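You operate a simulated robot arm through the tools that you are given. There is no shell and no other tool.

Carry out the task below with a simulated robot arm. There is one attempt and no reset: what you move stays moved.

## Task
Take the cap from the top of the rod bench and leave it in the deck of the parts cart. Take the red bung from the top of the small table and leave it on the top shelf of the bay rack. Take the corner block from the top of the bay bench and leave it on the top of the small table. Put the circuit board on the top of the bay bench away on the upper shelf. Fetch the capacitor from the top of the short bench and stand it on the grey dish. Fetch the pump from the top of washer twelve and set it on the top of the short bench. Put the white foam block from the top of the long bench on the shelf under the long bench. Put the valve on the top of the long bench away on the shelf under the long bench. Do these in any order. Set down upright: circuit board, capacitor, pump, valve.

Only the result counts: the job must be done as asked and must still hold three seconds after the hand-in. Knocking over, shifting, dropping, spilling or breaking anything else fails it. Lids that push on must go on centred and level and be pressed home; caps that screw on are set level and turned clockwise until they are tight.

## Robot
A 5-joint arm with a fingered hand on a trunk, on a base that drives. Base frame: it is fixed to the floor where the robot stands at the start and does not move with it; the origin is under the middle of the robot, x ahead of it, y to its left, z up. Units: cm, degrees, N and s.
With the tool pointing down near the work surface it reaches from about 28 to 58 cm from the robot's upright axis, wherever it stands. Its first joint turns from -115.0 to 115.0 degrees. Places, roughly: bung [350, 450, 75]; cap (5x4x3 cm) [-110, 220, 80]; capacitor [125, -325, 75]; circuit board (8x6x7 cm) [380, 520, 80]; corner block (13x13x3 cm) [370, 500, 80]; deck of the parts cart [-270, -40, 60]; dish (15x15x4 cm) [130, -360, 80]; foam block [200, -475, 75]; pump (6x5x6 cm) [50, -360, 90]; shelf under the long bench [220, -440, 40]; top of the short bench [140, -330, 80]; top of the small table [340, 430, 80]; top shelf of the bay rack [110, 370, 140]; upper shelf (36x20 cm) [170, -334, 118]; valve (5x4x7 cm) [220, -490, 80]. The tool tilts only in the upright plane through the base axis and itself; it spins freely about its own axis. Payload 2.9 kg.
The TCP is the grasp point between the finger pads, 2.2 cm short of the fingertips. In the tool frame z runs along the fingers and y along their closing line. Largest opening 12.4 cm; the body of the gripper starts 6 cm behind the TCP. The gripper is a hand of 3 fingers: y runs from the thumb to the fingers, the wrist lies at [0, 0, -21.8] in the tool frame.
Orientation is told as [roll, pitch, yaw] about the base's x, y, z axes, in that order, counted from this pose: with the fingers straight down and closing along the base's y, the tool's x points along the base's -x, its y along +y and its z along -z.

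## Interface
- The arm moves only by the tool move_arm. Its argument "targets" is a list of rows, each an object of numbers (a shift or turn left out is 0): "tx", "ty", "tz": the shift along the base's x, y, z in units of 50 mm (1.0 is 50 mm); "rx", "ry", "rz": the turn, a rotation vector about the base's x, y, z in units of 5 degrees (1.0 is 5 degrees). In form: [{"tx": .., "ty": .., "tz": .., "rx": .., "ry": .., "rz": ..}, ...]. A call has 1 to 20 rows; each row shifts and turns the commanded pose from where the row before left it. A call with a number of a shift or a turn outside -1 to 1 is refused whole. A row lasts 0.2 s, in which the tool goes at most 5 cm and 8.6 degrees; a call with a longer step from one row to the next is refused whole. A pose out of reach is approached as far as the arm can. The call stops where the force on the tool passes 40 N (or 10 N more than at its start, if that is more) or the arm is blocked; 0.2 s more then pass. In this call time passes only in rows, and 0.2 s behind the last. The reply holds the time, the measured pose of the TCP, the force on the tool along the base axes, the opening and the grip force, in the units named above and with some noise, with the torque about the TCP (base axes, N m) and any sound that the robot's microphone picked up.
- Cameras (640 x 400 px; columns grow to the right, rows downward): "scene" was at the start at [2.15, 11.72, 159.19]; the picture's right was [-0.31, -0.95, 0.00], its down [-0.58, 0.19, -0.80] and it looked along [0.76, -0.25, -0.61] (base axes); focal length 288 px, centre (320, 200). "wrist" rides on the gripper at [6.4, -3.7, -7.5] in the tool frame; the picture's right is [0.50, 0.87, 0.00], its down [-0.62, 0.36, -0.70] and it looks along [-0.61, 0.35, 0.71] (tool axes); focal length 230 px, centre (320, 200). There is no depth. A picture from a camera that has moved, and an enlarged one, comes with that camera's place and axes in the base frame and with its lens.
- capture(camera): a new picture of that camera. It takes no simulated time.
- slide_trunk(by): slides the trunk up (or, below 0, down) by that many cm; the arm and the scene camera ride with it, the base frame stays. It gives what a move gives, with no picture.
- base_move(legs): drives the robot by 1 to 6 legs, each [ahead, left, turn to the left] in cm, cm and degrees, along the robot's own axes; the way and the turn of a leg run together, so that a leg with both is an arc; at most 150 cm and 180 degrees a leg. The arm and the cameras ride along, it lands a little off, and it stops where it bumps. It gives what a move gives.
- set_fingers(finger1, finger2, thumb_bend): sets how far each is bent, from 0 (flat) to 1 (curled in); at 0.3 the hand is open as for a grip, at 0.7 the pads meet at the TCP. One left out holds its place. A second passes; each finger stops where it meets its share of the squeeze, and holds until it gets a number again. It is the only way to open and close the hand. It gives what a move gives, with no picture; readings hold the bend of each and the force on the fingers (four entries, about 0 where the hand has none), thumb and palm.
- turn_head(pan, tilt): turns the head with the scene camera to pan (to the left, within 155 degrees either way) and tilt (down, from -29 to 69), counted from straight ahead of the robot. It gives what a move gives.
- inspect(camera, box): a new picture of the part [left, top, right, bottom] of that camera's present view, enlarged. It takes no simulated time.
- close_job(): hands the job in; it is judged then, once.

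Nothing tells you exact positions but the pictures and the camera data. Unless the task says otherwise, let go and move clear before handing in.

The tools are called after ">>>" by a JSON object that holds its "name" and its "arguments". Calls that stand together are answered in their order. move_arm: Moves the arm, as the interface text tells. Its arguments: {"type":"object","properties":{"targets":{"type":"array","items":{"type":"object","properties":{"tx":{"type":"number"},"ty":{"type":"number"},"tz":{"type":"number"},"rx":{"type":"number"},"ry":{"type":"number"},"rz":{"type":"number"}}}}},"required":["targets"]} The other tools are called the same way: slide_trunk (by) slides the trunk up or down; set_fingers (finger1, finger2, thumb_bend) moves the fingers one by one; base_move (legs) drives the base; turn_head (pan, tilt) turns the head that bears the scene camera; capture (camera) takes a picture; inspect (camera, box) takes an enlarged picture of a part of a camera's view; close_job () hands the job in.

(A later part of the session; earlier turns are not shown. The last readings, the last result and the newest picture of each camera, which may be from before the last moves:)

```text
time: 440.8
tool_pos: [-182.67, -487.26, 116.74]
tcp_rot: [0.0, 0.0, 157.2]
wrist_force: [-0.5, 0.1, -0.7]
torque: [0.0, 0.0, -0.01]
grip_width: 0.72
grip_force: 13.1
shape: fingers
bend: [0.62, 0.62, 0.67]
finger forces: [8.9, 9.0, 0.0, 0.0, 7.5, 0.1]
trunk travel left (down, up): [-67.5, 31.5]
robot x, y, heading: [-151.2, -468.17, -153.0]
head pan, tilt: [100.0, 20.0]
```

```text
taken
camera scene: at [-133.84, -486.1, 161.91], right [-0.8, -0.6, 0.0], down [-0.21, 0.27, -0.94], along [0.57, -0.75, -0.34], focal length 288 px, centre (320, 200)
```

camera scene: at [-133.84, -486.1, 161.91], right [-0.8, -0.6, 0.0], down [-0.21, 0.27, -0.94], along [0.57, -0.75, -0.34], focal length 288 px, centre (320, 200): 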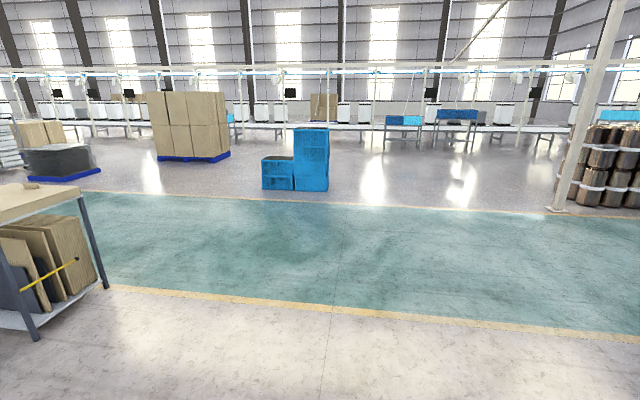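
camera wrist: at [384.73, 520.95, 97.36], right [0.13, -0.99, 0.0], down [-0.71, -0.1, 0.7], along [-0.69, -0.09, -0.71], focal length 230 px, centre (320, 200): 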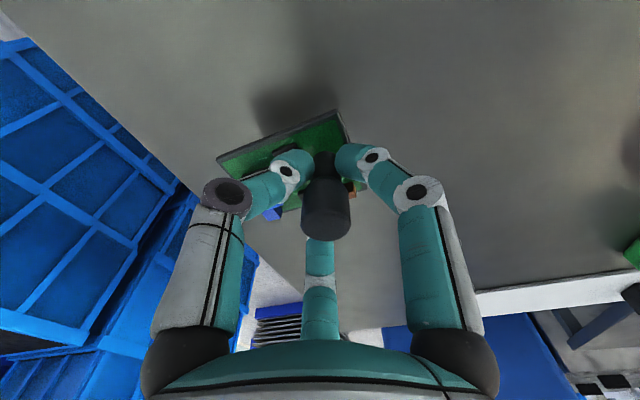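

>>> {"name": "base_move", "arguments": {"legs": [[-8.2, 96.2, 0], [0, 0, 90], [0, 0, 90], [100, 0, 0]]}}

>>> {"name": "turn_head", "arguments": {"pan": 10, "tilt": 25}}

>>> {"name": "capture", "arguments": {"camera": "scene"}}

>>> {"name": "turn_head", "arguments": {"pan": 45, "tilt": 25}}

>>> {"name": "capture", "arguments": {"camera": "scene"}}

```text
time: 458.3
tool_pos: [18.61, -481.07, 116.67]
tcp_rot: [0.0, 0.0, -20.9]
wrist_force: [0.4, 0.2, -1.8]
torque: [0.01, 0.01, 0.04]
grip_width: 0.66
grip_force: 12.8
shape: fingers
bend: [0.62, 0.62, 0.68]
finger forces: [8.7, 9.0, 0.0, 0.0, 7.1, 0.0]
trunk travel left (down, up): [-67.5, 31.5]
robot x, y, heading: [-12.29, -500.98, 29.1]
head pan, tilt: [100.0, 20.0]
```

```text
time: 459.9
tool_pos: [18.65, -481.22, 116.71]
tcp_rot: [0.0, 0.0, -21.0]
wrist_force: [0.0, 0.3, -1.3]
torque: [-0.03, 0.01, 0.01]
grip_width: 0.68
grip_force: 12.9
shape: fingers
bend: [0.62, 0.62, 0.68]
finger forces: [8.7, 9.0, 0.0, 0.0, 7.1, 0.1]
trunk travel left (down, up): [-67.5, 31.5]
robot x, y, heading: [-11.81, -501.18, 29.3]
head pan, tilt: [10.0, 25.0]
```

```text
taken
camera scene: at [-17.19, -485.54, 161.11], right [0.63, -0.78, 0.0], down [-0.33, -0.27, -0.91], along [0.7, 0.57, -0.42], focal length 288 px, centre (320, 200)
```

scene: 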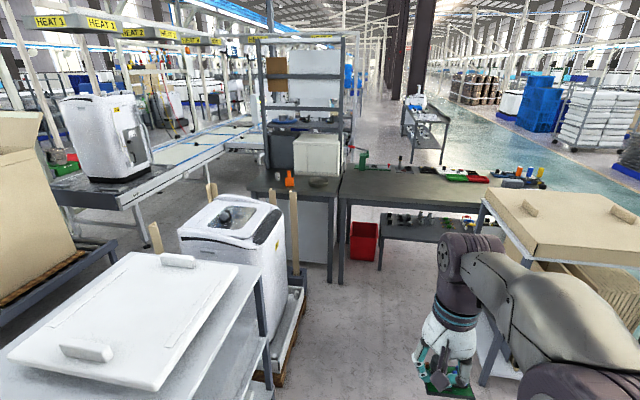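

```text
time: 461.0
tool_pos: [18.67, -481.16, 116.71]
tcp_rot: [0.0, 0.0, -20.8]
wrist_force: [-0.8, -0.5, -1.5]
torque: [0.0, 0.01, -0.02]
grip_width: 0.66
grip_force: 12.7
shape: fingers
bend: [0.62, 0.62, 0.68]
finger forces: [8.8, 9.0, 0.0, 0.0, 7.1, 0.1]
trunk travel left (down, up): [-67.5, 31.5]
robot x, y, heading: [-11.94, -500.72, 28.8]
head pan, tilt: [45.0, 25.0]
```

```text
taken
camera scene: at [-21.8, -482.5, 161.11], right [0.96, -0.27, 0.0], down [-0.12, -0.41, -0.91], along [0.25, 0.87, -0.42], focal length 288 px, centre (320, 200)
```

scene: 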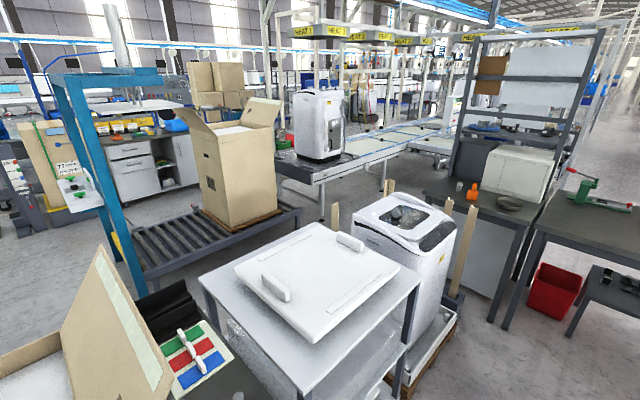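

I'm in the south area: washer twelve, the short bench with the rack on it, the long bench and a cardboard cart are ahead. I move nearer between washer twelve and the long bench and look closely.

>>> {"name": "base_move", "arguments": {"legs": [[90, 0, 0]]}}

>>> {"name": "turn_head", "arguments": {"pan": 40, "tilt": 30}}

>>> {"name": "capture", "arguments": {"camera": "scene"}}

>>> {"name": "turn_head", "arguments": {"pan": -10, "tilt": 35}}

>>> {"name": "capture", "arguments": {"camera": "scene"}}

```text
time: 465.6
tool_pos: [95.3, -437.96, 116.7]
tcp_rot: [0.0, 0.0, -20.5]
wrist_force: [-0.8, 0.4, -1.1]
torque: [0.02, 0.02, 0.02]
grip_width: 0.67
grip_force: 12.3
shape: fingers
bend: [0.62, 0.62, 0.68]
finger forces: [8.7, 9.1, 0.0, 0.0, 7.1, 0.0]
trunk travel left (down, up): [-67.5, 31.5]
robot x, y, heading: [64.67, -458.18, 29.4]
head pan, tilt: [45.0, 25.0]
```

```text
time: 466.3
tool_pos: [95.2, -437.95, 116.73]
tcp_rot: [0.1, 0.0, -20.5]
wrist_force: [0.3, 0.3, -0.7]
torque: [0.01, 0.01, 0.02]
grip_width: 0.65
grip_force: 11.6
shape: fingers
bend: [0.62, 0.62, 0.68]
finger forces: [8.9, 9.0, 0.0, 0.1, 7.1, 0.1]
trunk travel left (down, up): [-67.5, 31.5]
robot x, y, heading: [64.55, -458.14, 29.4]
head pan, tilt: [40.0, 30.0]
```

```text
taken
camera scene: at [55.4, -439.99, 160.31], right [0.94, -0.35, 0.0], down [-0.18, -0.47, -0.87], along [0.3, 0.81, -0.5], focal length 288 px, centre (320, 200)
```

scene: 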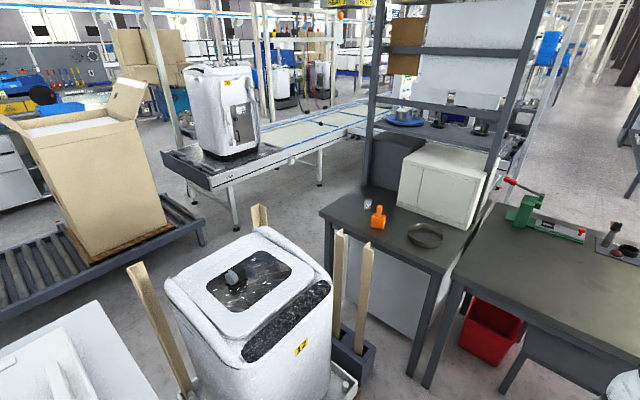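

```text
time: 467.4
tool_pos: [95.24, -438.01, 116.76]
tcp_rot: [0.0, 0.0, -20.6]
wrist_force: [0.0, 0.5, -0.7]
torque: [0.0, 0.01, 0.0]
grip_width: 0.71
grip_force: 12.3
shape: fingers
bend: [0.62, 0.62, 0.68]
finger forces: [8.7, 9.1, 0.0, 0.1, 7.1, 0.0]
trunk travel left (down, up): [-67.5, 31.5]
robot x, y, heading: [64.5, -457.91, 29.2]
head pan, tilt: [-10.0, 35.0]
```

```text
taken
camera scene: at [60.53, -445.52, 159.53], right [0.33, -0.94, 0.0], down [-0.54, -0.19, -0.82], along [0.77, 0.27, -0.57], focal length 288 px, centre (320, 200)
```

scene: 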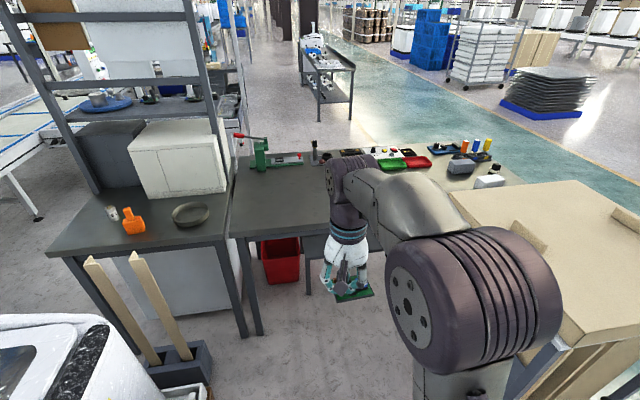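

>>> {"name": "inspect", "arguments": {"camera": "scene", "box": [0, 0, 320, 200]}}

>>> {"name": "inspect", "arguments": {"camera": "scene", "box": [60, 140, 300, 290]}}

```text
2.00 times, centred on (160, 100) of scene
camera zoom: at [60.53, -445.52, 159.53], right [0.33, -0.94, 0.0], down [-0.54, -0.19, -0.82], along [0.77, 0.27, -0.57], focal length 577 px, centre (640, 400)
```

zoom: 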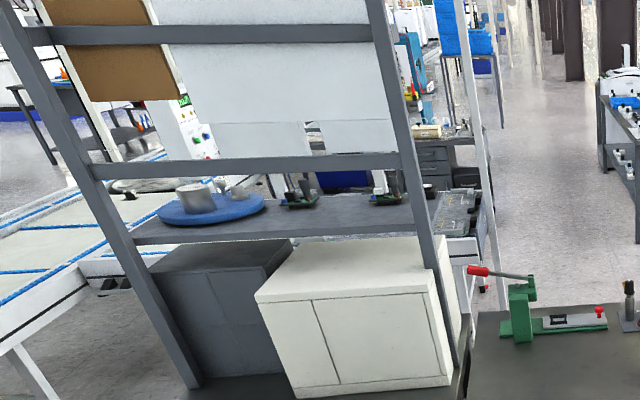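

```text
2.67 times, centred on (180, 215) of scene
camera zoom: at [60.53, -445.52, 159.53], right [0.33, -0.94, 0.0], down [-0.54, -0.19, -0.82], along [0.77, 0.27, -0.57], focal length 769 px, centre (693, 160)
```

zoom: 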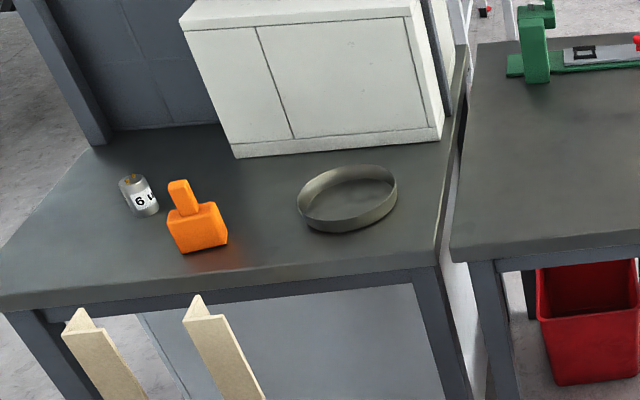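

>>> {"name": "slide_trunk", "arguments": {"by": 31}}

>>> {"name": "turn_head", "arguments": {"pan": 20, "tilt": 25}}

>>> {"name": "inspect", "arguments": {"camera": "scene", "box": [160, 20, 480, 220]}}

```text
time: 470.5
tool_pos: [95.26, -437.99, 147.75]
tcp_rot: [0.0, 0.0, -20.5]
wrist_force: [0.4, 0.0, -1.0]
torque: [0.0, 0.01, 0.02]
grip_width: 0.66
grip_force: 12.1
shape: fingers
bend: [0.62, 0.62, 0.68]
finger forces: [8.8, 9.0, 0.1, 0.0, 7.2, 0.1]
trunk travel left (down, up): [-98.5, 0.5]
robot x, y, heading: [64.62, -457.87, 29.5]
head pan, tilt: [-10.0, 35.0]
```

```text
time: 471.5
tool_pos: [95.12, -438.01, 147.7]
tcp_rot: [0.0, 0.1, -20.5]
wrist_force: [-0.7, -0.1, -1.3]
torque: [0.04, -0.03, 0.05]
grip_width: 0.69
grip_force: 12.8
shape: fingers
bend: [0.62, 0.62, 0.68]
finger forces: [8.7, 9.1, 0.0, 0.1, 7.2, 0.0]
trunk travel left (down, up): [-98.5, 0.5]
robot x, y, heading: [64.6, -458.5, 29.3]
head pan, tilt: [20.0, 25.0]
```

```text
2.00 times, centred on (320, 120) of scene
camera zoom: at [58.23, -441.47, 192.1], right [0.76, -0.65, 0.0], down [-0.28, -0.32, -0.91], along [0.59, 0.69, -0.42], focal length 577 px, centre (320, 360)
```

zoom: 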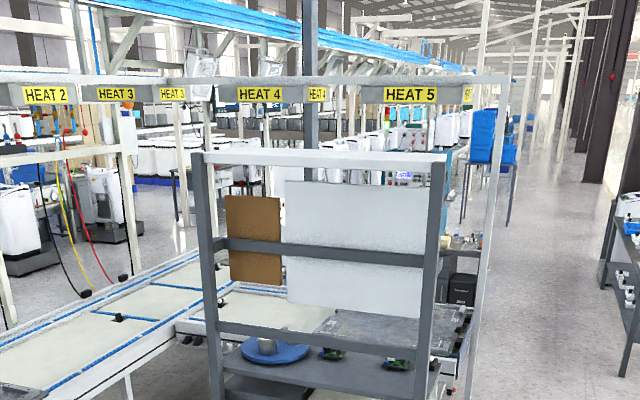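

The upper shelf hangs behind a two-post frame and is open to the east, already holding two boards. I lower the trunk a bit and drive around the south end of the long bench to its east side.

>>> {"name": "slide_trunk", "arguments": {"by": -13}}

>>> {"name": "base_move", "arguments": {"legs": [[-53.9, -86.7, 0], [56.5, -83.3, 0], [110, -38.8, 0], [0, 0, 90]]}}

>>> {"name": "turn_head", "arguments": {"pan": 10, "tilt": 30}}

>>> {"name": "capture", "arguments": {"camera": "scene"}}

>>> {"name": "turn_head", "arguments": {"pan": -25, "tilt": 30}}

>>> {"name": "capture", "arguments": {"camera": "scene"}}

```text
time: 473.1
tool_pos: [95.19, -437.92, 134.66]
tcp_rot: [-0.1, 0.0, -20.5]
wrist_force: [-0.5, -0.8, -0.7]
torque: [0.02, 0.02, -0.02]
grip_width: 0.64
grip_force: 12.6
shape: fingers
bend: [0.62, 0.62, 0.68]
finger forces: [8.8, 9.1, 0.0, 0.0, 7.1, 0.1]
trunk travel left (down, up): [-85.5, 13.5]
robot x, y, heading: [64.58, -457.75, 29.3]
head pan, tilt: [20.0, 25.0]
```

```text
time: 492.5
tool_pos: [247.15, -549.81, 134.73]
tcp_rot: [-0.1, 0.0, 69.7]
wrist_force: [-0.3, 0.5, -1.1]
torque: [-0.03, 0.01, -0.01]
grip_width: 0.65
grip_force: 12.6
shape: fingers
bend: [0.62, 0.62, 0.68]
finger forces: [8.7, 8.9, 0.0, 0.0, 6.9, 0.1]
trunk travel left (down, up): [-85.5, 13.5]
robot x, y, heading: [267.25, -579.95, 119.8]
head pan, tilt: [20.0, 25.0]
```

```text
time: 493.2
tool_pos: [247.23, -549.9, 134.69]
tcp_rot: [-0.1, 0.0, 69.7]
wrist_force: [0.0, 0.6, -0.2]
torque: [0.0, 0.04, 0.0]
grip_width: 0.65
grip_force: 12.1
shape: fingers
bend: [0.62, 0.62, 0.68]
finger forces: [8.7, 9.0, 0.1, 0.0, 6.9, 0.1]
trunk travel left (down, up): [-85.5, 13.5]
robot x, y, heading: [267.38, -580.23, 119.8]
head pan, tilt: [10.0, 30.0]
```

```text
taken
camera scene: at [251.97, -585.76, 178.31], right [0.77, 0.64, 0.0], down [0.32, -0.38, -0.87], along [-0.55, 0.67, -0.5], focal length 288 px, centre (320, 200)
```

scene: 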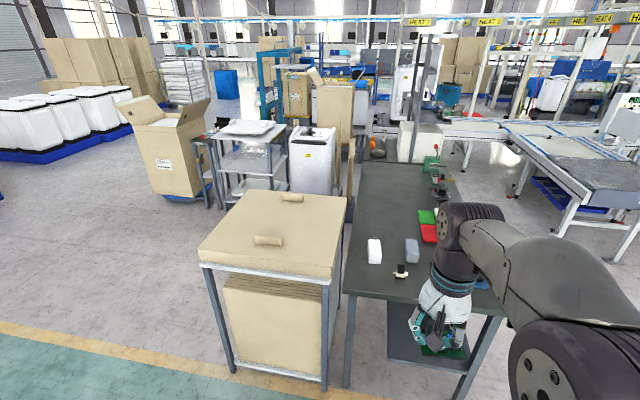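

```text
time: 494.2
tool_pos: [247.28, -549.71, 134.76]
tcp_rot: [0.0, 0.0, 69.7]
wrist_force: [0.2, -0.2, -1.3]
torque: [0.02, 0.01, 0.03]
grip_width: 0.64
grip_force: 12.9
shape: fingers
bend: [0.62, 0.62, 0.68]
finger forces: [8.7, 9.0, 0.0, 0.0, 6.9, 0.0]
trunk travel left (down, up): [-85.5, 13.5]
robot x, y, heading: [267.59, -580.38, 119.8]
head pan, tilt: [-25.0, 30.0]
```

```text
taken
camera scene: at [257.0, -583.7, 178.31], right [1.0, 0.08, 0.0], down [0.04, -0.5, -0.87], along [-0.07, 0.86, -0.5], focal length 288 px, centre (320, 200)
```

scene: 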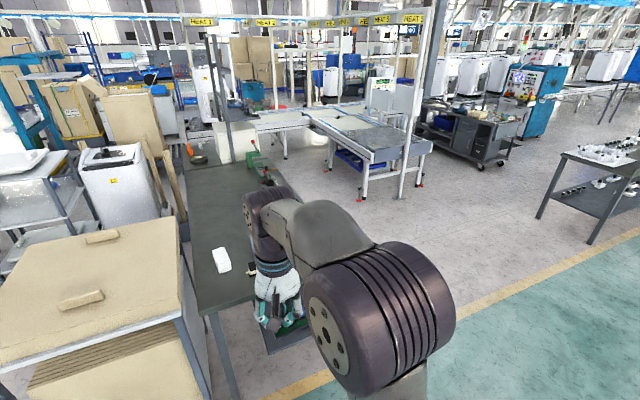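

>>> {"name": "base_move", "arguments": {"legs": [[68.2, -82.3, 0], [74, -5.3, 0], [74, -5.3, 0]]}}

>>> {"name": "turn_head", "arguments": {"pan": 60, "tilt": 35}}

>>> {"name": "capture", "arguments": {"camera": "scene"}}

>>> {"name": "turn_head", "arguments": {"pan": 10, "tilt": 35}}

>>> {"name": "capture", "arguments": {"camera": "scene"}}

```text
time: 507.0
tool_pos: [225.87, -313.61, 134.74]
tcp_rot: [0.0, 0.1, 68.6]
wrist_force: [-1.1, -0.8, -0.2]
torque: [-0.01, 0.0, 0.02]
grip_width: 0.65
grip_force: 12.5
shape: fingers
bend: [0.62, 0.62, 0.68]
finger forces: [8.7, 9.0, 0.0, 0.1, 6.9, 0.1]
trunk travel left (down, up): [-85.5, 13.5]
robot x, y, heading: [245.17, -344.59, 118.6]
head pan, tilt: [-25.0, 30.0]
```

```text
time: 508.6
tool_pos: [225.91, -313.63, 134.67]
tcp_rot: [0.0, 0.1, 68.6]
wrist_force: [0.0, 0.0, -0.3]
torque: [-0.01, 0.0, -0.02]
grip_width: 0.63
grip_force: 12.7
shape: fingers
bend: [0.62, 0.62, 0.68]
finger forces: [8.7, 9.1, 0.0, 0.0, 6.9, 0.1]
trunk travel left (down, up): [-85.5, 13.5]
robot x, y, heading: [245.7, -344.32, 118.4]
head pan, tilt: [60.0, 35.0]
```

```text
taken
camera scene: at [226.75, -356.49, 177.53], right [0.03, 1.0, 0.0], down [0.57, -0.01, -0.82], along [-0.82, 0.02, -0.57], focal length 288 px, centre (320, 200)
```

scene: 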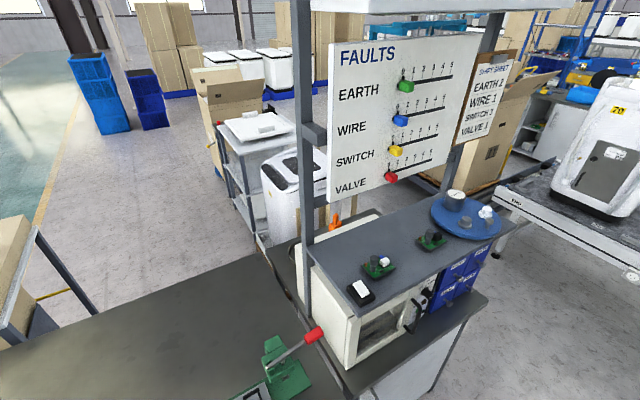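

```text
time: 509.8
tool_pos: [225.95, -313.55, 134.7]
tcp_rot: [0.0, 0.1, 68.6]
wrist_force: [0.2, 0.2, -0.8]
torque: [0.0, -0.01, -0.02]
grip_width: 0.62
grip_force: 12.3
shape: fingers
bend: [0.62, 0.62, 0.68]
finger forces: [8.7, 8.9, 0.0, 0.0, 6.9, 0.1]
trunk travel left (down, up): [-85.5, 13.5]
robot x, y, heading: [245.45, -344.37, 118.7]
head pan, tilt: [10.0, 35.0]
```

```text
taken
camera scene: at [230.05, -349.84, 177.53], right [0.78, 0.62, 0.0], down [0.36, -0.45, -0.82], along [-0.51, 0.64, -0.57], focal length 288 px, centre (320, 200)
```

scene: 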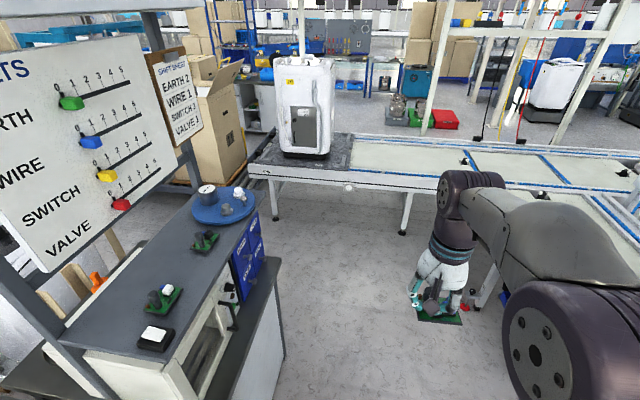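

The upper shelf is well seen from the east side: two boards, a small box and a blue turntable stand on it, with a free spot between the two boards. I turn to face it and come alongside.

>>> {"name": "base_move", "arguments": {"legs": [[0, 0, 87], [10, -47.4, 0]]}}

>>> {"name": "turn_head", "arguments": {"pan": 10, "tilt": 50}}

>>> {"name": "capture", "arguments": {"camera": "scene"}}

>>> {"name": "capture", "arguments": {"camera": "wrist"}}

```text
time: 516.5
tool_pos: [183.36, -325.98, 134.76]
tcp_rot: [0.1, -0.1, 157.3]
wrist_force: [0.2, -0.1, -0.4]
torque: [0.01, -0.02, -0.01]
grip_width: 0.6
grip_force: 12.3
shape: fingers
bend: [0.62, 0.62, 0.68]
finger forces: [8.7, 9.0, 0.1, 0.0, 6.8, 0.0]
trunk travel left (down, up): [-85.5, 13.5]
robot x, y, heading: [214.43, -306.97, -152.7]
head pan, tilt: [10.0, 35.0]
```

```text
time: 517.2
tool_pos: [183.31, -325.96, 134.64]
tcp_rot: [0.0, 0.0, 157.3]
wrist_force: [-0.8, -0.2, -1.0]
torque: [0.01, -0.01, 0.01]
grip_width: 0.6
grip_force: 11.7
shape: fingers
bend: [0.62, 0.62, 0.68]
finger forces: [8.6, 9.0, 0.0, 0.0, 6.8, 0.0]
trunk travel left (down, up): [-85.5, 13.5]
robot x, y, heading: [214.55, -306.69, -152.9]
head pan, tilt: [10.0, 50.0]
```

```text
taken
camera scene: at [220.28, -321.79, 175.36], right [-0.61, 0.79, 0.0], down [0.61, 0.47, -0.64], along [-0.51, -0.39, -0.77], focal length 288 px, centre (320, 200)
```

scene: 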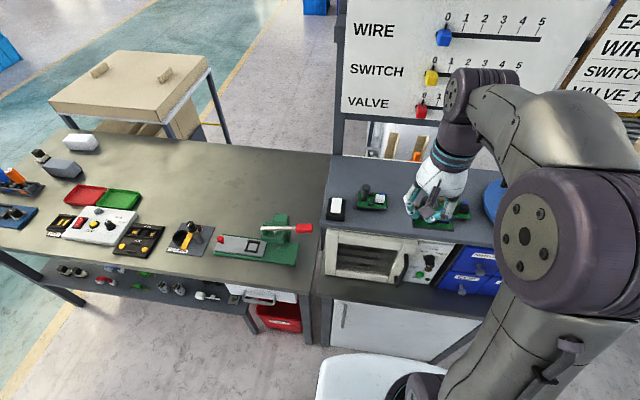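

```text
taken
camera wrist: at [190.59, -324.92, 142.19], right [0.13, -0.99, 0.0], down [-0.71, -0.09, 0.7], along [-0.7, -0.09, -0.71], focal length 230 px, centre (320, 200)
```

wrist: 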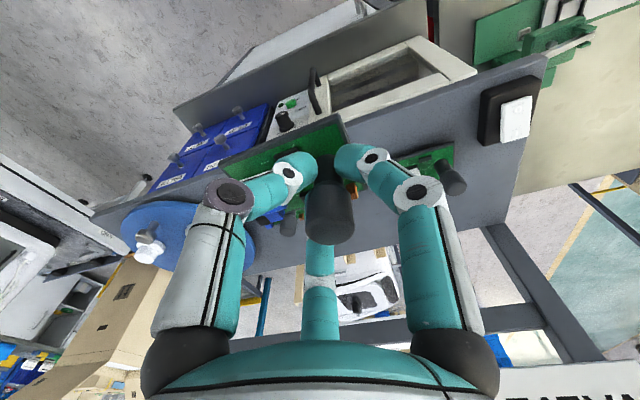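

>>> {"name": "move_arm", "arguments": {"targets": [{"rz": 1, "tz": 0.15}, {"rz": 1, "tz": 0.15}, {"rz": 1, "tz": 0.15}, {"rz": 1}, {"rz": 1}, {"rz": 1}, {"rz": 1}, {"rz": 1}, {"rz": 1}, {"rz": 1}, {"rz": 1}, {"rz": 1}, {"rz": 1}, {"rz": 1}, {"rz": 1}, {"rz": 1}, {"rz": 1}, {"rz": 1}]}}

>>> {"name": "capture", "arguments": {"camera": "wrist"}}

>>> {"name": "inspect", "arguments": {"camera": "scene", "box": [310, 150, 510, 275]}}

```text
time: 521.0
tool_pos: [183.24, -326.05, 136.99]
tcp_rot: [0.1, 0.0, -112.5]
wrist_force: [0.3, 0.6, -1.4]
torque: [0.02, 0.0, 0.0]
grip_width: 0.59
grip_force: 12.1
shape: fingers
bend: [0.62, 0.62, 0.68]
finger forces: [8.6, 9.0, 0.1, 0.1, 6.8, 0.0]
trunk travel left (down, up): [-85.5, 13.5]
robot x, y, heading: [214.52, -306.86, -152.5]
head pan, tilt: [10.0, 50.0]
```

```text
taken
camera wrist: at [182.26, -318.59, 144.44], right [0.99, 0.13, 0.0], down [0.09, -0.71, 0.7], along [0.09, -0.7, -0.71], focal length 230 px, centre (320, 200)
```

wrist: 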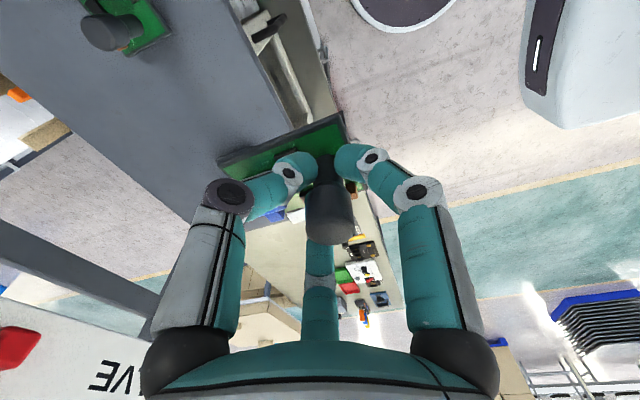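

```text
3.20 times, centred on (410, 212) of scene
camera zoom: at [220.3, -321.81, 175.36], right [-0.61, 0.79, 0.0], down [0.61, 0.47, -0.64], along [-0.51, -0.39, -0.77], focal length 923 px, centre (32, 160)
```

zoom: 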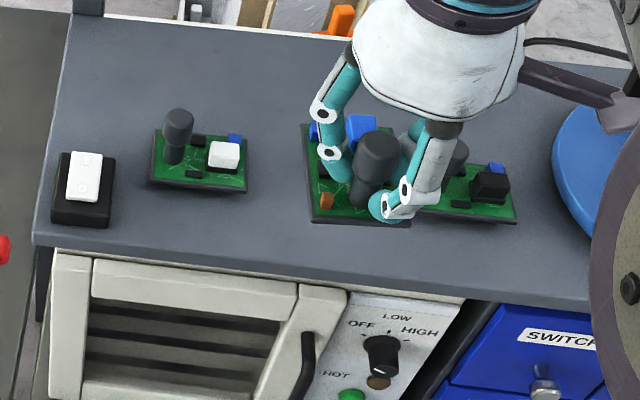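

>>> {"name": "base_move", "arguments": {"legs": [[6, 0, 0]]}}

>>> {"name": "capture", "arguments": {"camera": "wrist"}}

>>> {"name": "inspect", "arguments": {"camera": "scene", "box": [310, 150, 510, 275]}}

```text
time: 522.0
tool_pos: [178.37, -328.47, 137.08]
tcp_rot: [0.0, -0.2, -112.6]
wrist_force: [-0.7, 1.0, -1.3]
torque: [-0.02, 0.02, 0.0]
grip_width: 0.62
grip_force: 12.1
shape: fingers
bend: [0.62, 0.62, 0.68]
finger forces: [8.7, 9.0, 0.1, 0.0, 6.9, 0.0]
trunk travel left (down, up): [-85.5, 13.5]
robot x, y, heading: [209.11, -309.6, -152.7]
head pan, tilt: [10.0, 50.0]
```

```text
taken
camera wrist: at [177.29, -321.17, 144.51], right [0.99, 0.13, 0.0], down [0.09, -0.71, 0.7], along [0.09, -0.7, -0.71], focal length 230 px, centre (320, 200)
```

wrist: 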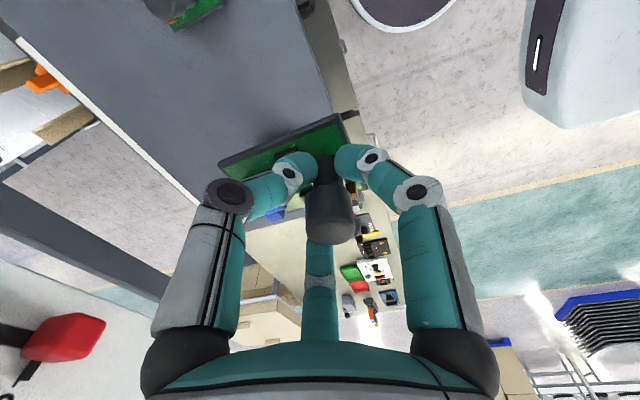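

```text
3.20 times, centred on (410, 212) of scene
camera zoom: at [215.37, -324.37, 175.36], right [-0.61, 0.79, 0.0], down [0.61, 0.47, -0.64], along [-0.51, -0.39, -0.77], focal length 923 px, centre (32, 160)
```

zoom: 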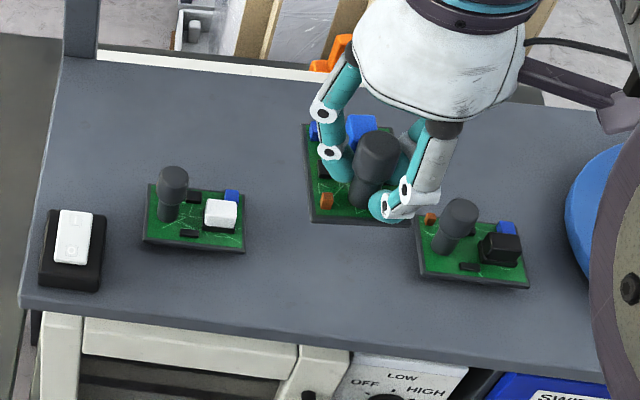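

>>> {"name": "move_arm", "arguments": {"targets": [{"tx": -0.63, "ty": -0.19}, {"tx": -0.63, "ty": -0.19}, {"tz": -0.6}, {"tz": -0.5}]}}

>>> {"name": "capture", "arguments": {"camera": "wrist"}}

>>> {"name": "inspect", "arguments": {"camera": "scene", "box": [310, 150, 510, 275]}}

```text
time: 523.0
tool_pos: [171.52, -330.74, 131.28]
tcp_rot: [0.0, 0.0, -112.6]
wrist_force: [-0.9, 0.0, -0.7]
torque: [0.01, -0.02, 0.01]
grip_width: 0.61
grip_force: 12.8
shape: fingers
bend: [0.62, 0.62, 0.68]
finger forces: [8.7, 9.1, 0.1, 0.1, 6.8, 0.0]
trunk travel left (down, up): [-85.5, 13.5]
robot x, y, heading: [209.61, -309.62, -152.6]
head pan, tilt: [10.0, 50.0]
```

```text
taken
camera wrist: at [170.55, -323.18, 138.79], right [0.99, 0.13, 0.0], down [0.09, -0.71, 0.7], along [0.09, -0.7, -0.71], focal length 230 px, centre (320, 200)
```

wrist: 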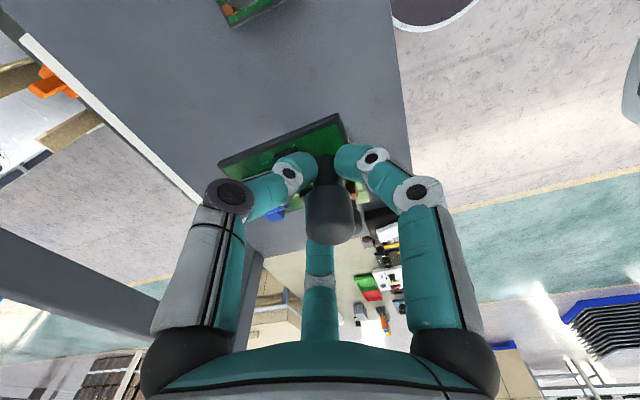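

```text
3.20 times, centred on (410, 212) of scene
camera zoom: at [215.11, -324.5, 175.36], right [-0.61, 0.79, 0.0], down [0.61, 0.47, -0.64], along [-0.51, -0.39, -0.77], focal length 923 px, centre (32, 160)
```

zoom: 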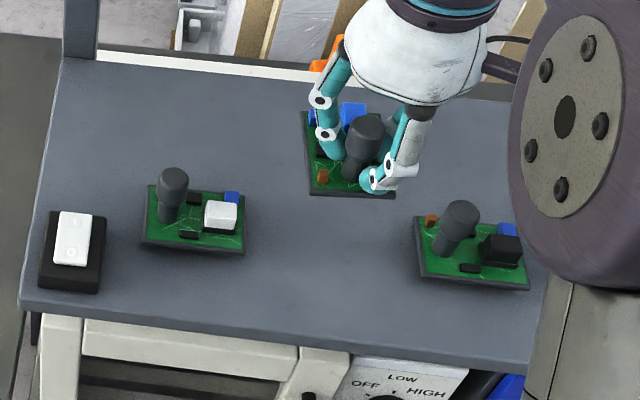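

>>> {"name": "move_arm", "arguments": {"targets": [{"tx": 0.08, "tz": -0.5}, {"tz": -0.5}]}}

>>> {"name": "inspect", "arguments": {"camera": "scene", "box": [310, 150, 510, 275]}}

>>> {"name": "capture", "arguments": {"camera": "wrist"}}

```text
time: 523.6
tool_pos: [172.07, -330.79, 126.35]
tcp_rot: [0.0, 0.0, -112.6]
wrist_force: [-0.1, 0.3, -1.8]
torque: [0.02, -0.02, -0.02]
grip_width: 0.62
grip_force: 12.0
shape: fingers
bend: [0.62, 0.62, 0.68]
finger forces: [8.6, 9.0, 0.1, 0.0, 6.8, 0.0]
trunk travel left (down, up): [-85.5, 13.5]
robot x, y, heading: [209.57, -309.06, -152.5]
head pan, tilt: [10.0, 50.0]
```

```text
3.20 times, centred on (410, 212) of scene
camera zoom: at [215.0, -324.55, 175.36], right [-0.61, 0.79, 0.0], down [0.61, 0.47, -0.64], along [-0.51, -0.39, -0.77], focal length 923 px, centre (32, 160)
```

zoom: 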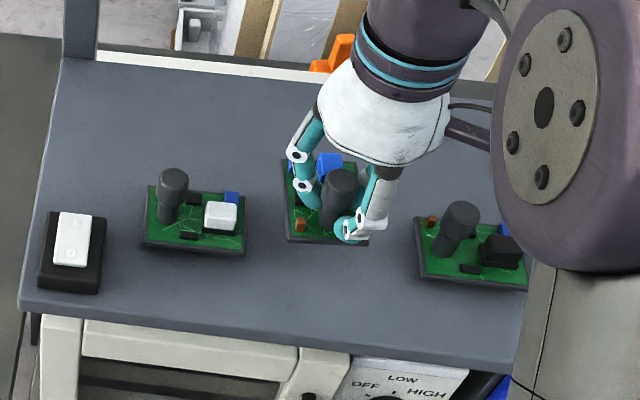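

```text
taken
camera wrist: at [170.98, -323.38, 133.89], right [0.99, 0.13, 0.0], down [0.09, -0.71, 0.7], along [0.09, -0.7, -0.71], focal length 230 px, centre (320, 200)
```

wrist: 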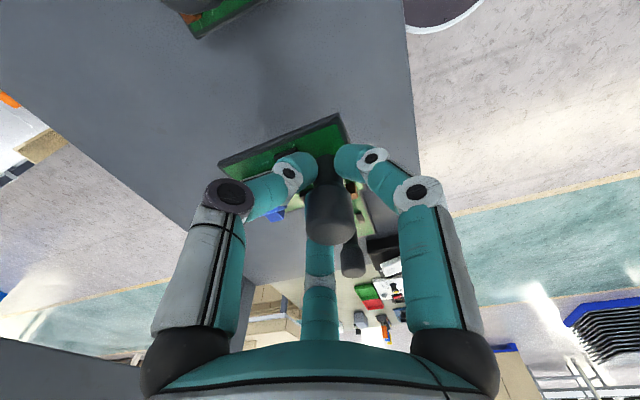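

>>> {"name": "move_arm", "arguments": {"targets": [{"tz": -0.3}]}}

>>> {"name": "move_arm", "arguments": {"targets": [{"tz": -0.12}]}}

>>> {"name": "inspect", "arguments": {"camera": "scene", "box": [310, 150, 510, 275]}}

```text
time: 524.0
tool_pos: [172.15, -330.71, 124.97]
tcp_rot: [0.0, -0.1, -112.7]
wrist_force: [1.0, -0.6, -1.1]
torque: [-0.01, -0.01, 0.02]
grip_width: 0.59
grip_force: 12.4
shape: fingers
bend: [0.62, 0.62, 0.68]
finger forces: [8.5, 8.9, 0.0, 0.1, 6.8, 0.1]
trunk travel left (down, up): [-85.5, 13.5]
robot x, y, heading: [209.41, -309.62, -152.7]
head pan, tilt: [10.0, 50.0]
```

```text
time: 524.4
tool_pos: [172.04, -330.7, 124.21]
tcp_rot: [0.1, 0.0, -112.6]
wrist_force: [-0.8, 0.3, -1.0]
torque: [0.05, -0.01, -0.01]
grip_width: 0.64
grip_force: 11.7
shape: fingers
bend: [0.62, 0.62, 0.68]
finger forces: [8.7, 9.0, 0.0, 0.1, 6.9, 0.0]
trunk travel left (down, up): [-85.5, 13.5]
robot x, y, heading: [209.57, -309.45, -152.7]
head pan, tilt: [10.0, 50.0]
```

```text
3.20 times, centred on (410, 212) of scene
camera zoom: at [215.09, -324.51, 175.36], right [-0.61, 0.79, 0.0], down [0.61, 0.47, -0.64], along [-0.51, -0.39, -0.77], focal length 923 px, centre (32, 160)
```

zoom: 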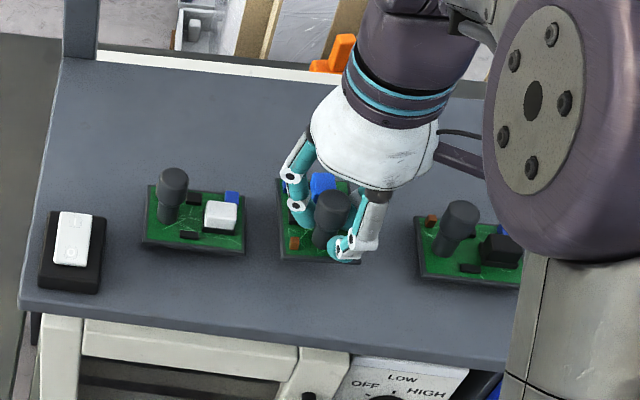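

>>> {"name": "move_arm", "arguments": {"targets": [{"tz": -0.08}]}}

>>> {"name": "move_arm", "arguments": {"targets": [{"tz": -0.08}]}}

```text
time: 524.8
tool_pos: [172.03, -330.65, 123.81]
tcp_rot: [0.1, 0.1, -112.6]
wrist_force: [-0.4, 0.8, -0.3]
torque: [0.0, -0.02, -0.02]
grip_width: 0.62
grip_force: 12.3
shape: fingers
bend: [0.62, 0.62, 0.68]
finger forces: [8.6, 9.0, 0.0, 0.0, 6.8, 0.1]
trunk travel left (down, up): [-85.5, 13.5]
robot x, y, heading: [209.36, -309.65, -152.6]
head pan, tilt: [10.0, 50.0]
```

```text
time: 525.2
tool_pos: [172.16, -330.62, 123.49]
tcp_rot: [0.0, 0.0, -112.6]
wrist_force: [0.4, 0.1, -0.7]
torque: [-0.01, -0.04, 0.0]
grip_width: 0.61
grip_force: 11.8
shape: fingers
bend: [0.62, 0.62, 0.68]
finger forces: [8.6, 9.1, 0.0, 0.0, 6.8, 0.0]
trunk travel left (down, up): [-85.5, 13.5]
robot x, y, heading: [209.57, -309.48, -152.5]
head pan, tilt: [10.0, 50.0]
```

>>> {"name": "move_arm", "arguments": {"targets": [{"tz": -0.08}]}}

>>> {"name": "move_arm", "arguments": {"targets": [{"tz": -0.06}]}}

>>> {"name": "inspect", "arguments": {"camera": "scene", "box": [380, 190, 460, 240]}}

```text
time: 525.6
tool_pos: [172.12, -330.73, 123.13]
tcp_rot: [0.1, 0.0, -112.7]
wrist_force: [0.2, 0.2, -1.5]
torque: [0.06, -0.04, 0.0]
grip_width: 0.61
grip_force: 11.8
shape: fingers
bend: [0.62, 0.62, 0.68]
finger forces: [8.7, 9.1, 0.0, 0.1, 6.7, 0.1]
trunk travel left (down, up): [-85.5, 13.5]
robot x, y, heading: [209.17, -309.85, -152.7]
head pan, tilt: [10.0, 50.0]
```

```text
time: 526.0
tool_pos: [172.14, -330.61, 122.77]
tcp_rot: [0.0, 0.1, -112.6]
wrist_force: [0.0, 0.5, 0.0]
torque: [0.0, 0.0, 0.0]
grip_width: 0.63
grip_force: 12.4
shape: fingers
bend: [0.62, 0.62, 0.68]
finger forces: [8.7, 9.3, 0.0, 0.0, 6.9, 0.1]
trunk travel left (down, up): [-85.5, 13.5]
robot x, y, heading: [209.44, -309.47, -152.6]
head pan, tilt: [10.0, 50.0]
```

```text
8.00 times, centred on (420, 215) of scene
camera zoom: at [215.1, -324.5, 175.36], right [-0.61, 0.79, 0.0], down [0.61, 0.47, -0.64], along [-0.51, -0.39, -0.77], focal length 2307 px, centre (-480, 80)
```

zoom: 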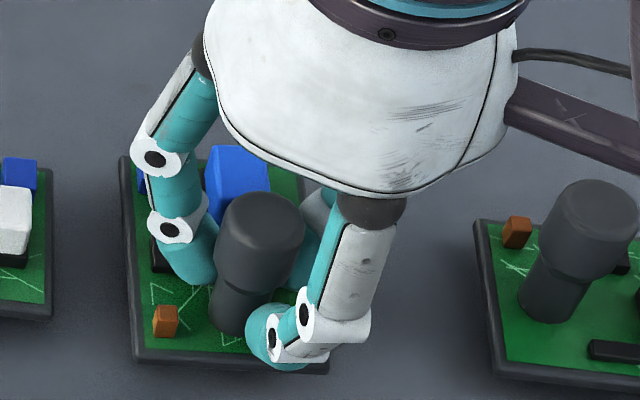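

>>> {"name": "move_arm", "arguments": {"targets": [{"tz": -0.06}]}}

```text
time: 526.4
tool_pos: [172.29, -330.48, 122.71]
tcp_rot: [0.0, 0.0, -112.5]
wrist_force: [-1.3, 0.8, 6.4]
torque: [-0.06, 0.0, -0.01]
grip_width: 0.61
grip_force: 14.4
shape: fingers
bend: [0.62, 0.61, 0.68]
finger forces: [9.6, 10.5, 0.1, 0.2, 8.3, 0.1]
trunk travel left (down, up): [-85.5, 13.5]
robot x, y, heading: [209.24, -309.66, -152.4]
head pan, tilt: [10.0, 50.0]
```

The board rests on the shelf. I open the fingers a little and raise the hand straight up.

>>> {"name": "set_fingers", "arguments": {"finger1": 0.52, "finger2": 0.52, "thumb_bend": 0.52}}

>>> {"name": "inspect", "arguments": {"camera": "scene", "box": [360, 180, 480, 255]}}

>>> {"name": "move_arm", "arguments": {"targets": [{"tz": 0.2}, {"tz": 0.4}, {"tz": 0.6}, {"tz": 0.6}]}}

>>> {"name": "inspect", "arguments": {"camera": "scene", "box": [310, 150, 510, 275]}}

```text
time: 527.4
tool_pos: [172.22, -330.67, 122.53]
tcp_rot: [0.0, 0.0, -112.6]
wrist_force: [-0.5, -0.9, -0.7]
torque: [0.0, 0.02, 0.04]
grip_width: 4.37
grip_force: 0.1
shape: fingers
bend: [0.52, 0.52, 0.52]
finger forces: [0.0, 0.0, 0.0, 0.0, 0.0, 0.0]
trunk travel left (down, up): [-85.5, 13.5]
robot x, y, heading: [209.31, -309.82, -152.7]
head pan, tilt: [10.0, 50.0]
```

```text
5.33 times, centred on (420, 218) of scene
camera zoom: at [215.11, -324.49, 175.36], right [-0.61, 0.79, 0.0], down [0.61, 0.47, -0.64], along [-0.51, -0.39, -0.77], focal length 1538 px, centre (-213, 107)
```

zoom: 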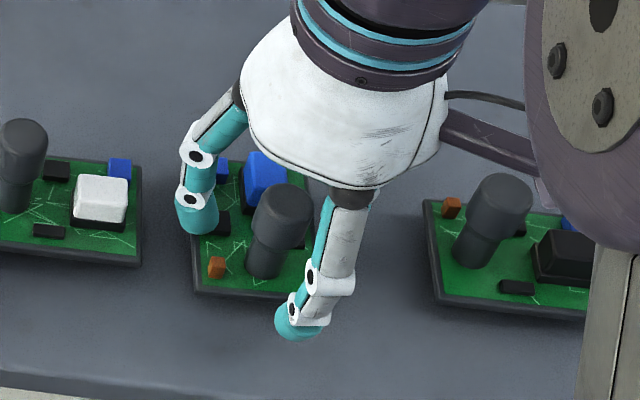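

```text
time: 528.4
tool_pos: [172.23, -330.62, 131.53]
tcp_rot: [0.0, 0.0, -112.6]
wrist_force: [0.3, -0.5, -0.1]
torque: [-0.03, 0.05, -0.01]
grip_width: 4.35
grip_force: 0.1
shape: fingers
bend: [0.52, 0.52, 0.52]
finger forces: [0.1, 0.0, 0.0, 0.0, 0.0, 0.0]
trunk travel left (down, up): [-85.5, 13.5]
robot x, y, heading: [209.7, -309.56, -152.8]
head pan, tilt: [10.0, 50.0]
```

```text
3.20 times, centred on (410, 212) of scene
camera zoom: at [215.15, -324.47, 175.36], right [-0.61, 0.79, 0.0], down [0.61, 0.47, -0.64], along [-0.51, -0.39, -0.77], focal length 923 px, centre (32, 160)
```

zoom: 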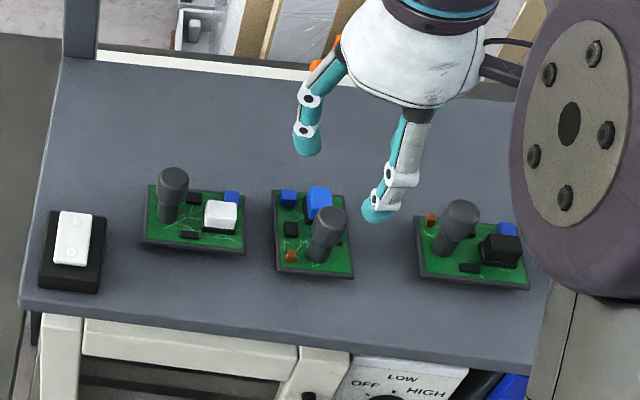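

The circuit board is in place, upright. Next are the foam block and valve: I retract and drive around to the south end of the long bench, from where both and the lower shelf are in reach.

>>> {"name": "move_arm", "arguments": {"targets": [{"tz": 0.8}, {"tz": 0.4}, {"tx": 0.6, "ty": 0.33}, {"tx": 0.6, "ty": 0.33}]}}

>>> {"name": "base_move", "arguments": {"legs": [[-19.8, 39, 0], [6.8, 132.7, 0], [8.9, 28, 0], [52.3, 57.4, 0], [0, 0, -90]]}}

>>> {"name": "turn_head", "arguments": {"pan": 15, "tilt": 40}}

>>> {"name": "capture", "arguments": {"camera": "scene"}}

```text
time: 529.4
tool_pos: [178.55, -327.23, 137.74]
tcp_rot: [0.0, 0.0, -112.6]
wrist_force: [0.1, 0.3, 0.1]
torque: [-0.03, 0.01, 0.05]
grip_width: 4.4
grip_force: 0.0
shape: fingers
bend: [0.52, 0.52, 0.52]
finger forces: [0.0, 0.0, 0.0, 0.0, 0.1, 0.0]
trunk travel left (down, up): [-85.5, 13.5]
robot x, y, heading: [209.16, -309.71, -152.8]
head pan, tilt: [10.0, 50.0]
```

```text
time: 547.6
tool_pos: [267.75, -531.41, 137.65]
tcp_rot: [0.0, -0.1, 157.6]
wrist_force: [-0.2, 0.2, -0.4]
torque: [-0.02, 0.02, 0.02]
grip_width: 4.39
grip_force: 0.1
shape: fingers
bend: [0.52, 0.52, 0.52]
finger forces: [0.0, 0.0, 0.0, 0.1, 0.1, 0.0]
trunk travel left (down, up): [-85.5, 13.5]
robot x, y, heading: [285.61, -562.38, 117.8]
head pan, tilt: [10.0, 50.0]
```

```text
time: 548.4
tool_pos: [267.84, -531.36, 137.65]
tcp_rot: [0.0, 0.0, 157.6]
wrist_force: [-0.4, 0.1, -0.1]
torque: [0.01, 0.0, 0.0]
grip_width: 4.37
grip_force: 0.1
shape: fingers
bend: [0.52, 0.52, 0.52]
finger forces: [0.0, 0.0, 0.0, 0.0, 0.0, 0.0]
trunk travel left (down, up): [-85.5, 13.5]
robot x, y, heading: [285.37, -562.3, 117.7]
head pan, tilt: [15.0, 40.0]
```

```text
taken
camera scene: at [269.66, -568.31, 176.77], right [0.74, 0.68, 0.0], down [0.44, -0.47, -0.77], along [-0.52, 0.56, -0.64], focal length 288 px, centre (320, 200)
```

scene: 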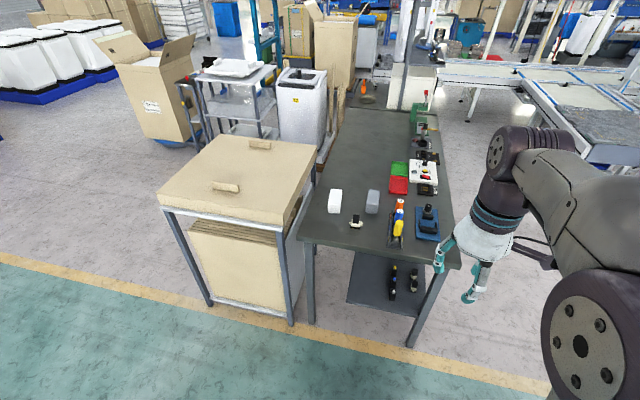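

>>> {"name": "inspect", "arguments": {"camera": "scene", "box": [280, 170, 480, 295]}}

>>> {"name": "inspect", "arguments": {"camera": "scene", "box": [300, 230, 460, 330]}}

```text
3.20 times, centred on (380, 232) of scene
camera zoom: at [269.66, -568.31, 176.77], right [0.74, 0.68, 0.0], down [0.44, -0.47, -0.77], along [-0.52, 0.56, -0.64], focal length 923 px, centre (128, 96)
```

zoom: 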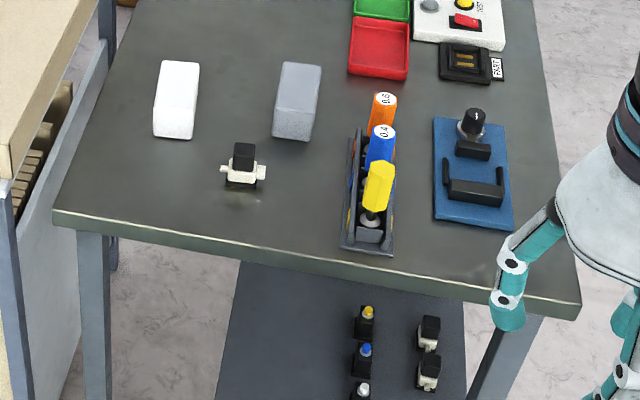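

```text
4.00 times, centred on (380, 280) of scene
camera zoom: at [269.66, -568.31, 176.77], right [0.74, 0.68, 0.0], down [0.44, -0.47, -0.77], along [-0.52, 0.56, -0.64], focal length 1154 px, centre (80, -120)
```

zoom: 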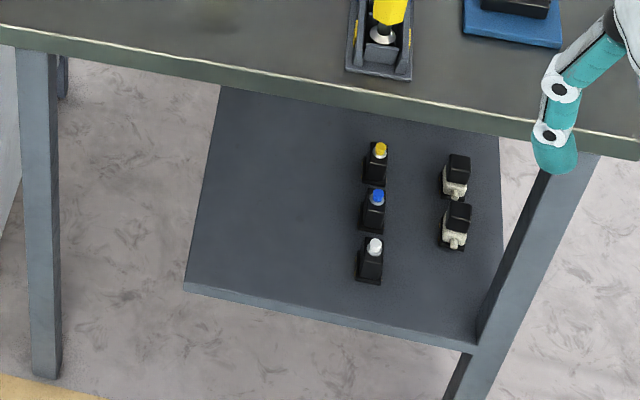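

I can see the white foam block, the valve (black cube on white ports) on the bench end, and a free west part of the lower shelf. I drive to the south end of the bench.

>>> {"name": "base_move", "arguments": {"legs": [[53, 26.4, 0]]}}

>>> {"name": "slide_trunk", "arguments": {"by": -18}}

>>> {"name": "turn_head", "arguments": {"pan": 10, "tilt": 50}}

>>> {"name": "capture", "arguments": {"camera": "scene"}}

>>> {"name": "capture", "arguments": {"camera": "wrist"}}

```text
time: 551.7
tool_pos: [220.39, -497.52, 137.59]
tcp_rot: [0.0, 0.0, 157.7]
wrist_force: [-0.1, 0.0, -0.3]
torque: [-0.02, 0.0, -0.01]
grip_width: 4.36
grip_force: 0.0
shape: fingers
bend: [0.52, 0.52, 0.52]
finger forces: [0.1, 0.0, 0.1, 0.1, 0.0, 0.1]
trunk travel left (down, up): [-85.5, 13.5]
robot x, y, heading: [237.97, -528.61, 117.6]
head pan, tilt: [15.0, 40.0]
```

```text
time: 553.7
tool_pos: [220.32, -497.6, 119.59]
tcp_rot: [0.1, 0.0, 157.7]
wrist_force: [-0.4, -0.4, 0.0]
torque: [-0.05, -0.02, -0.01]
grip_width: 4.37
grip_force: 0.1
shape: fingers
bend: [0.52, 0.52, 0.52]
finger forces: [0.0, 0.0, 0.1, 0.1, 0.1, 0.0]
trunk travel left (down, up): [-67.5, 31.5]
robot x, y, heading: [238.05, -528.37, 117.6]
head pan, tilt: [15.0, 40.0]
```

```text
time: 554.4
tool_pos: [220.27, -497.57, 119.7]
tcp_rot: [0.1, 0.0, 157.8]
wrist_force: [-0.3, 0.0, 0.2]
torque: [0.0, 0.02, -0.02]
grip_width: 4.35
grip_force: 0.0
shape: fingers
bend: [0.52, 0.52, 0.52]
finger forces: [0.0, 0.1, 0.0, 0.0, 0.1, 0.0]
trunk travel left (down, up): [-67.5, 31.5]
robot x, y, heading: [238.2, -528.67, 117.7]
head pan, tilt: [10.0, 50.0]
```

```text
taken
camera scene: at [223.22, -534.65, 157.36], right [0.79, 0.61, 0.0], down [0.47, -0.61, -0.64], along [-0.39, 0.51, -0.77], focal length 288 px, centre (320, 200)
```

scene: 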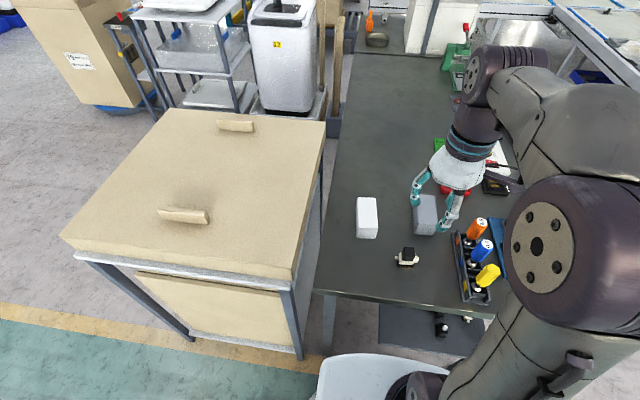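

```text
taken
camera wrist: at [227.6, -496.52, 127.09], right [0.13, -0.99, 0.0], down [-0.71, -0.1, 0.7], along [-0.7, -0.09, -0.71], focal length 230 px, centre (320, 200)
```

wrist: 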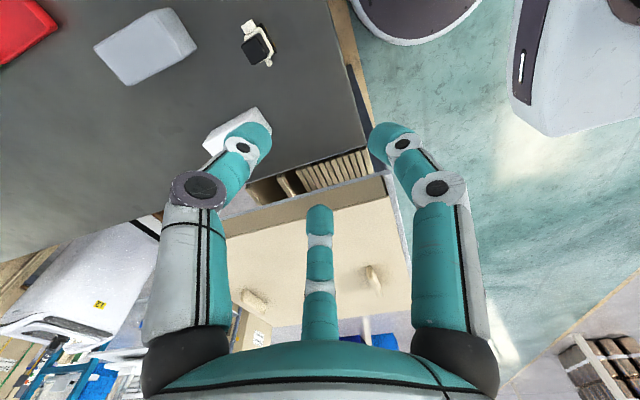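

>>> {"name": "base_move", "arguments": {"legs": [[5, 5, 0]]}}

>>> {"name": "inspect", "arguments": {"camera": "scene", "box": [320, 170, 480, 270]}}

>>> {"name": "inspect", "arguments": {"camera": "scene", "box": [320, 250, 480, 350]}}

```text
time: 555.4
tool_pos: [213.4, -495.48, 119.56]
tcp_rot: [0.0, 0.1, 157.7]
wrist_force: [-0.5, 0.2, -0.5]
torque: [-0.02, -0.07, -0.02]
grip_width: 4.39
grip_force: 0.1
shape: fingers
bend: [0.52, 0.52, 0.52]
finger forces: [0.0, 0.1, 0.1, 0.1, 0.0, 0.1]
trunk travel left (down, up): [-67.5, 31.5]
robot x, y, heading: [231.4, -526.62, 117.7]
head pan, tilt: [10.0, 50.0]
```

```text
4.00 times, centred on (400, 220) of scene
camera zoom: at [216.29, -532.5, 157.34], right [0.79, 0.61, 0.0], down [0.47, -0.61, -0.64], along [-0.39, 0.51, -0.77], focal length 1154 px, centre (0, 120)
```

zoom: 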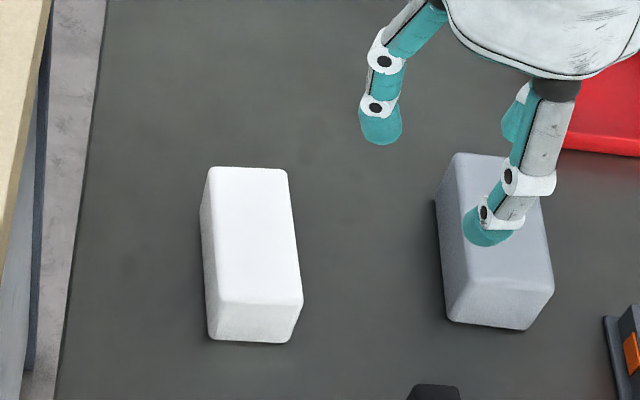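

```text
4.00 times, centred on (400, 300) of scene
camera zoom: at [216.29, -532.5, 157.34], right [0.79, 0.61, 0.0], down [0.47, -0.61, -0.64], along [-0.39, 0.51, -0.77], focal length 1154 px, centre (0, -200)
```

zoom: 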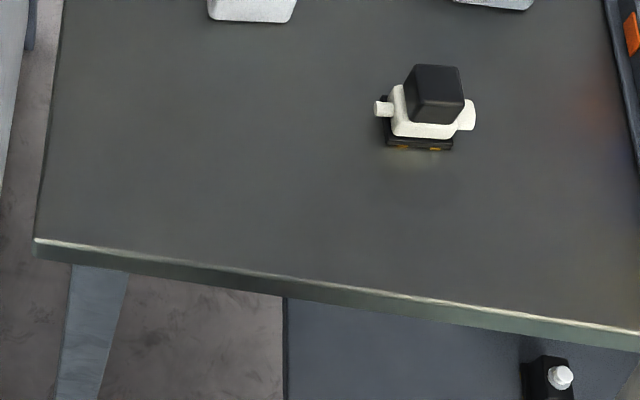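

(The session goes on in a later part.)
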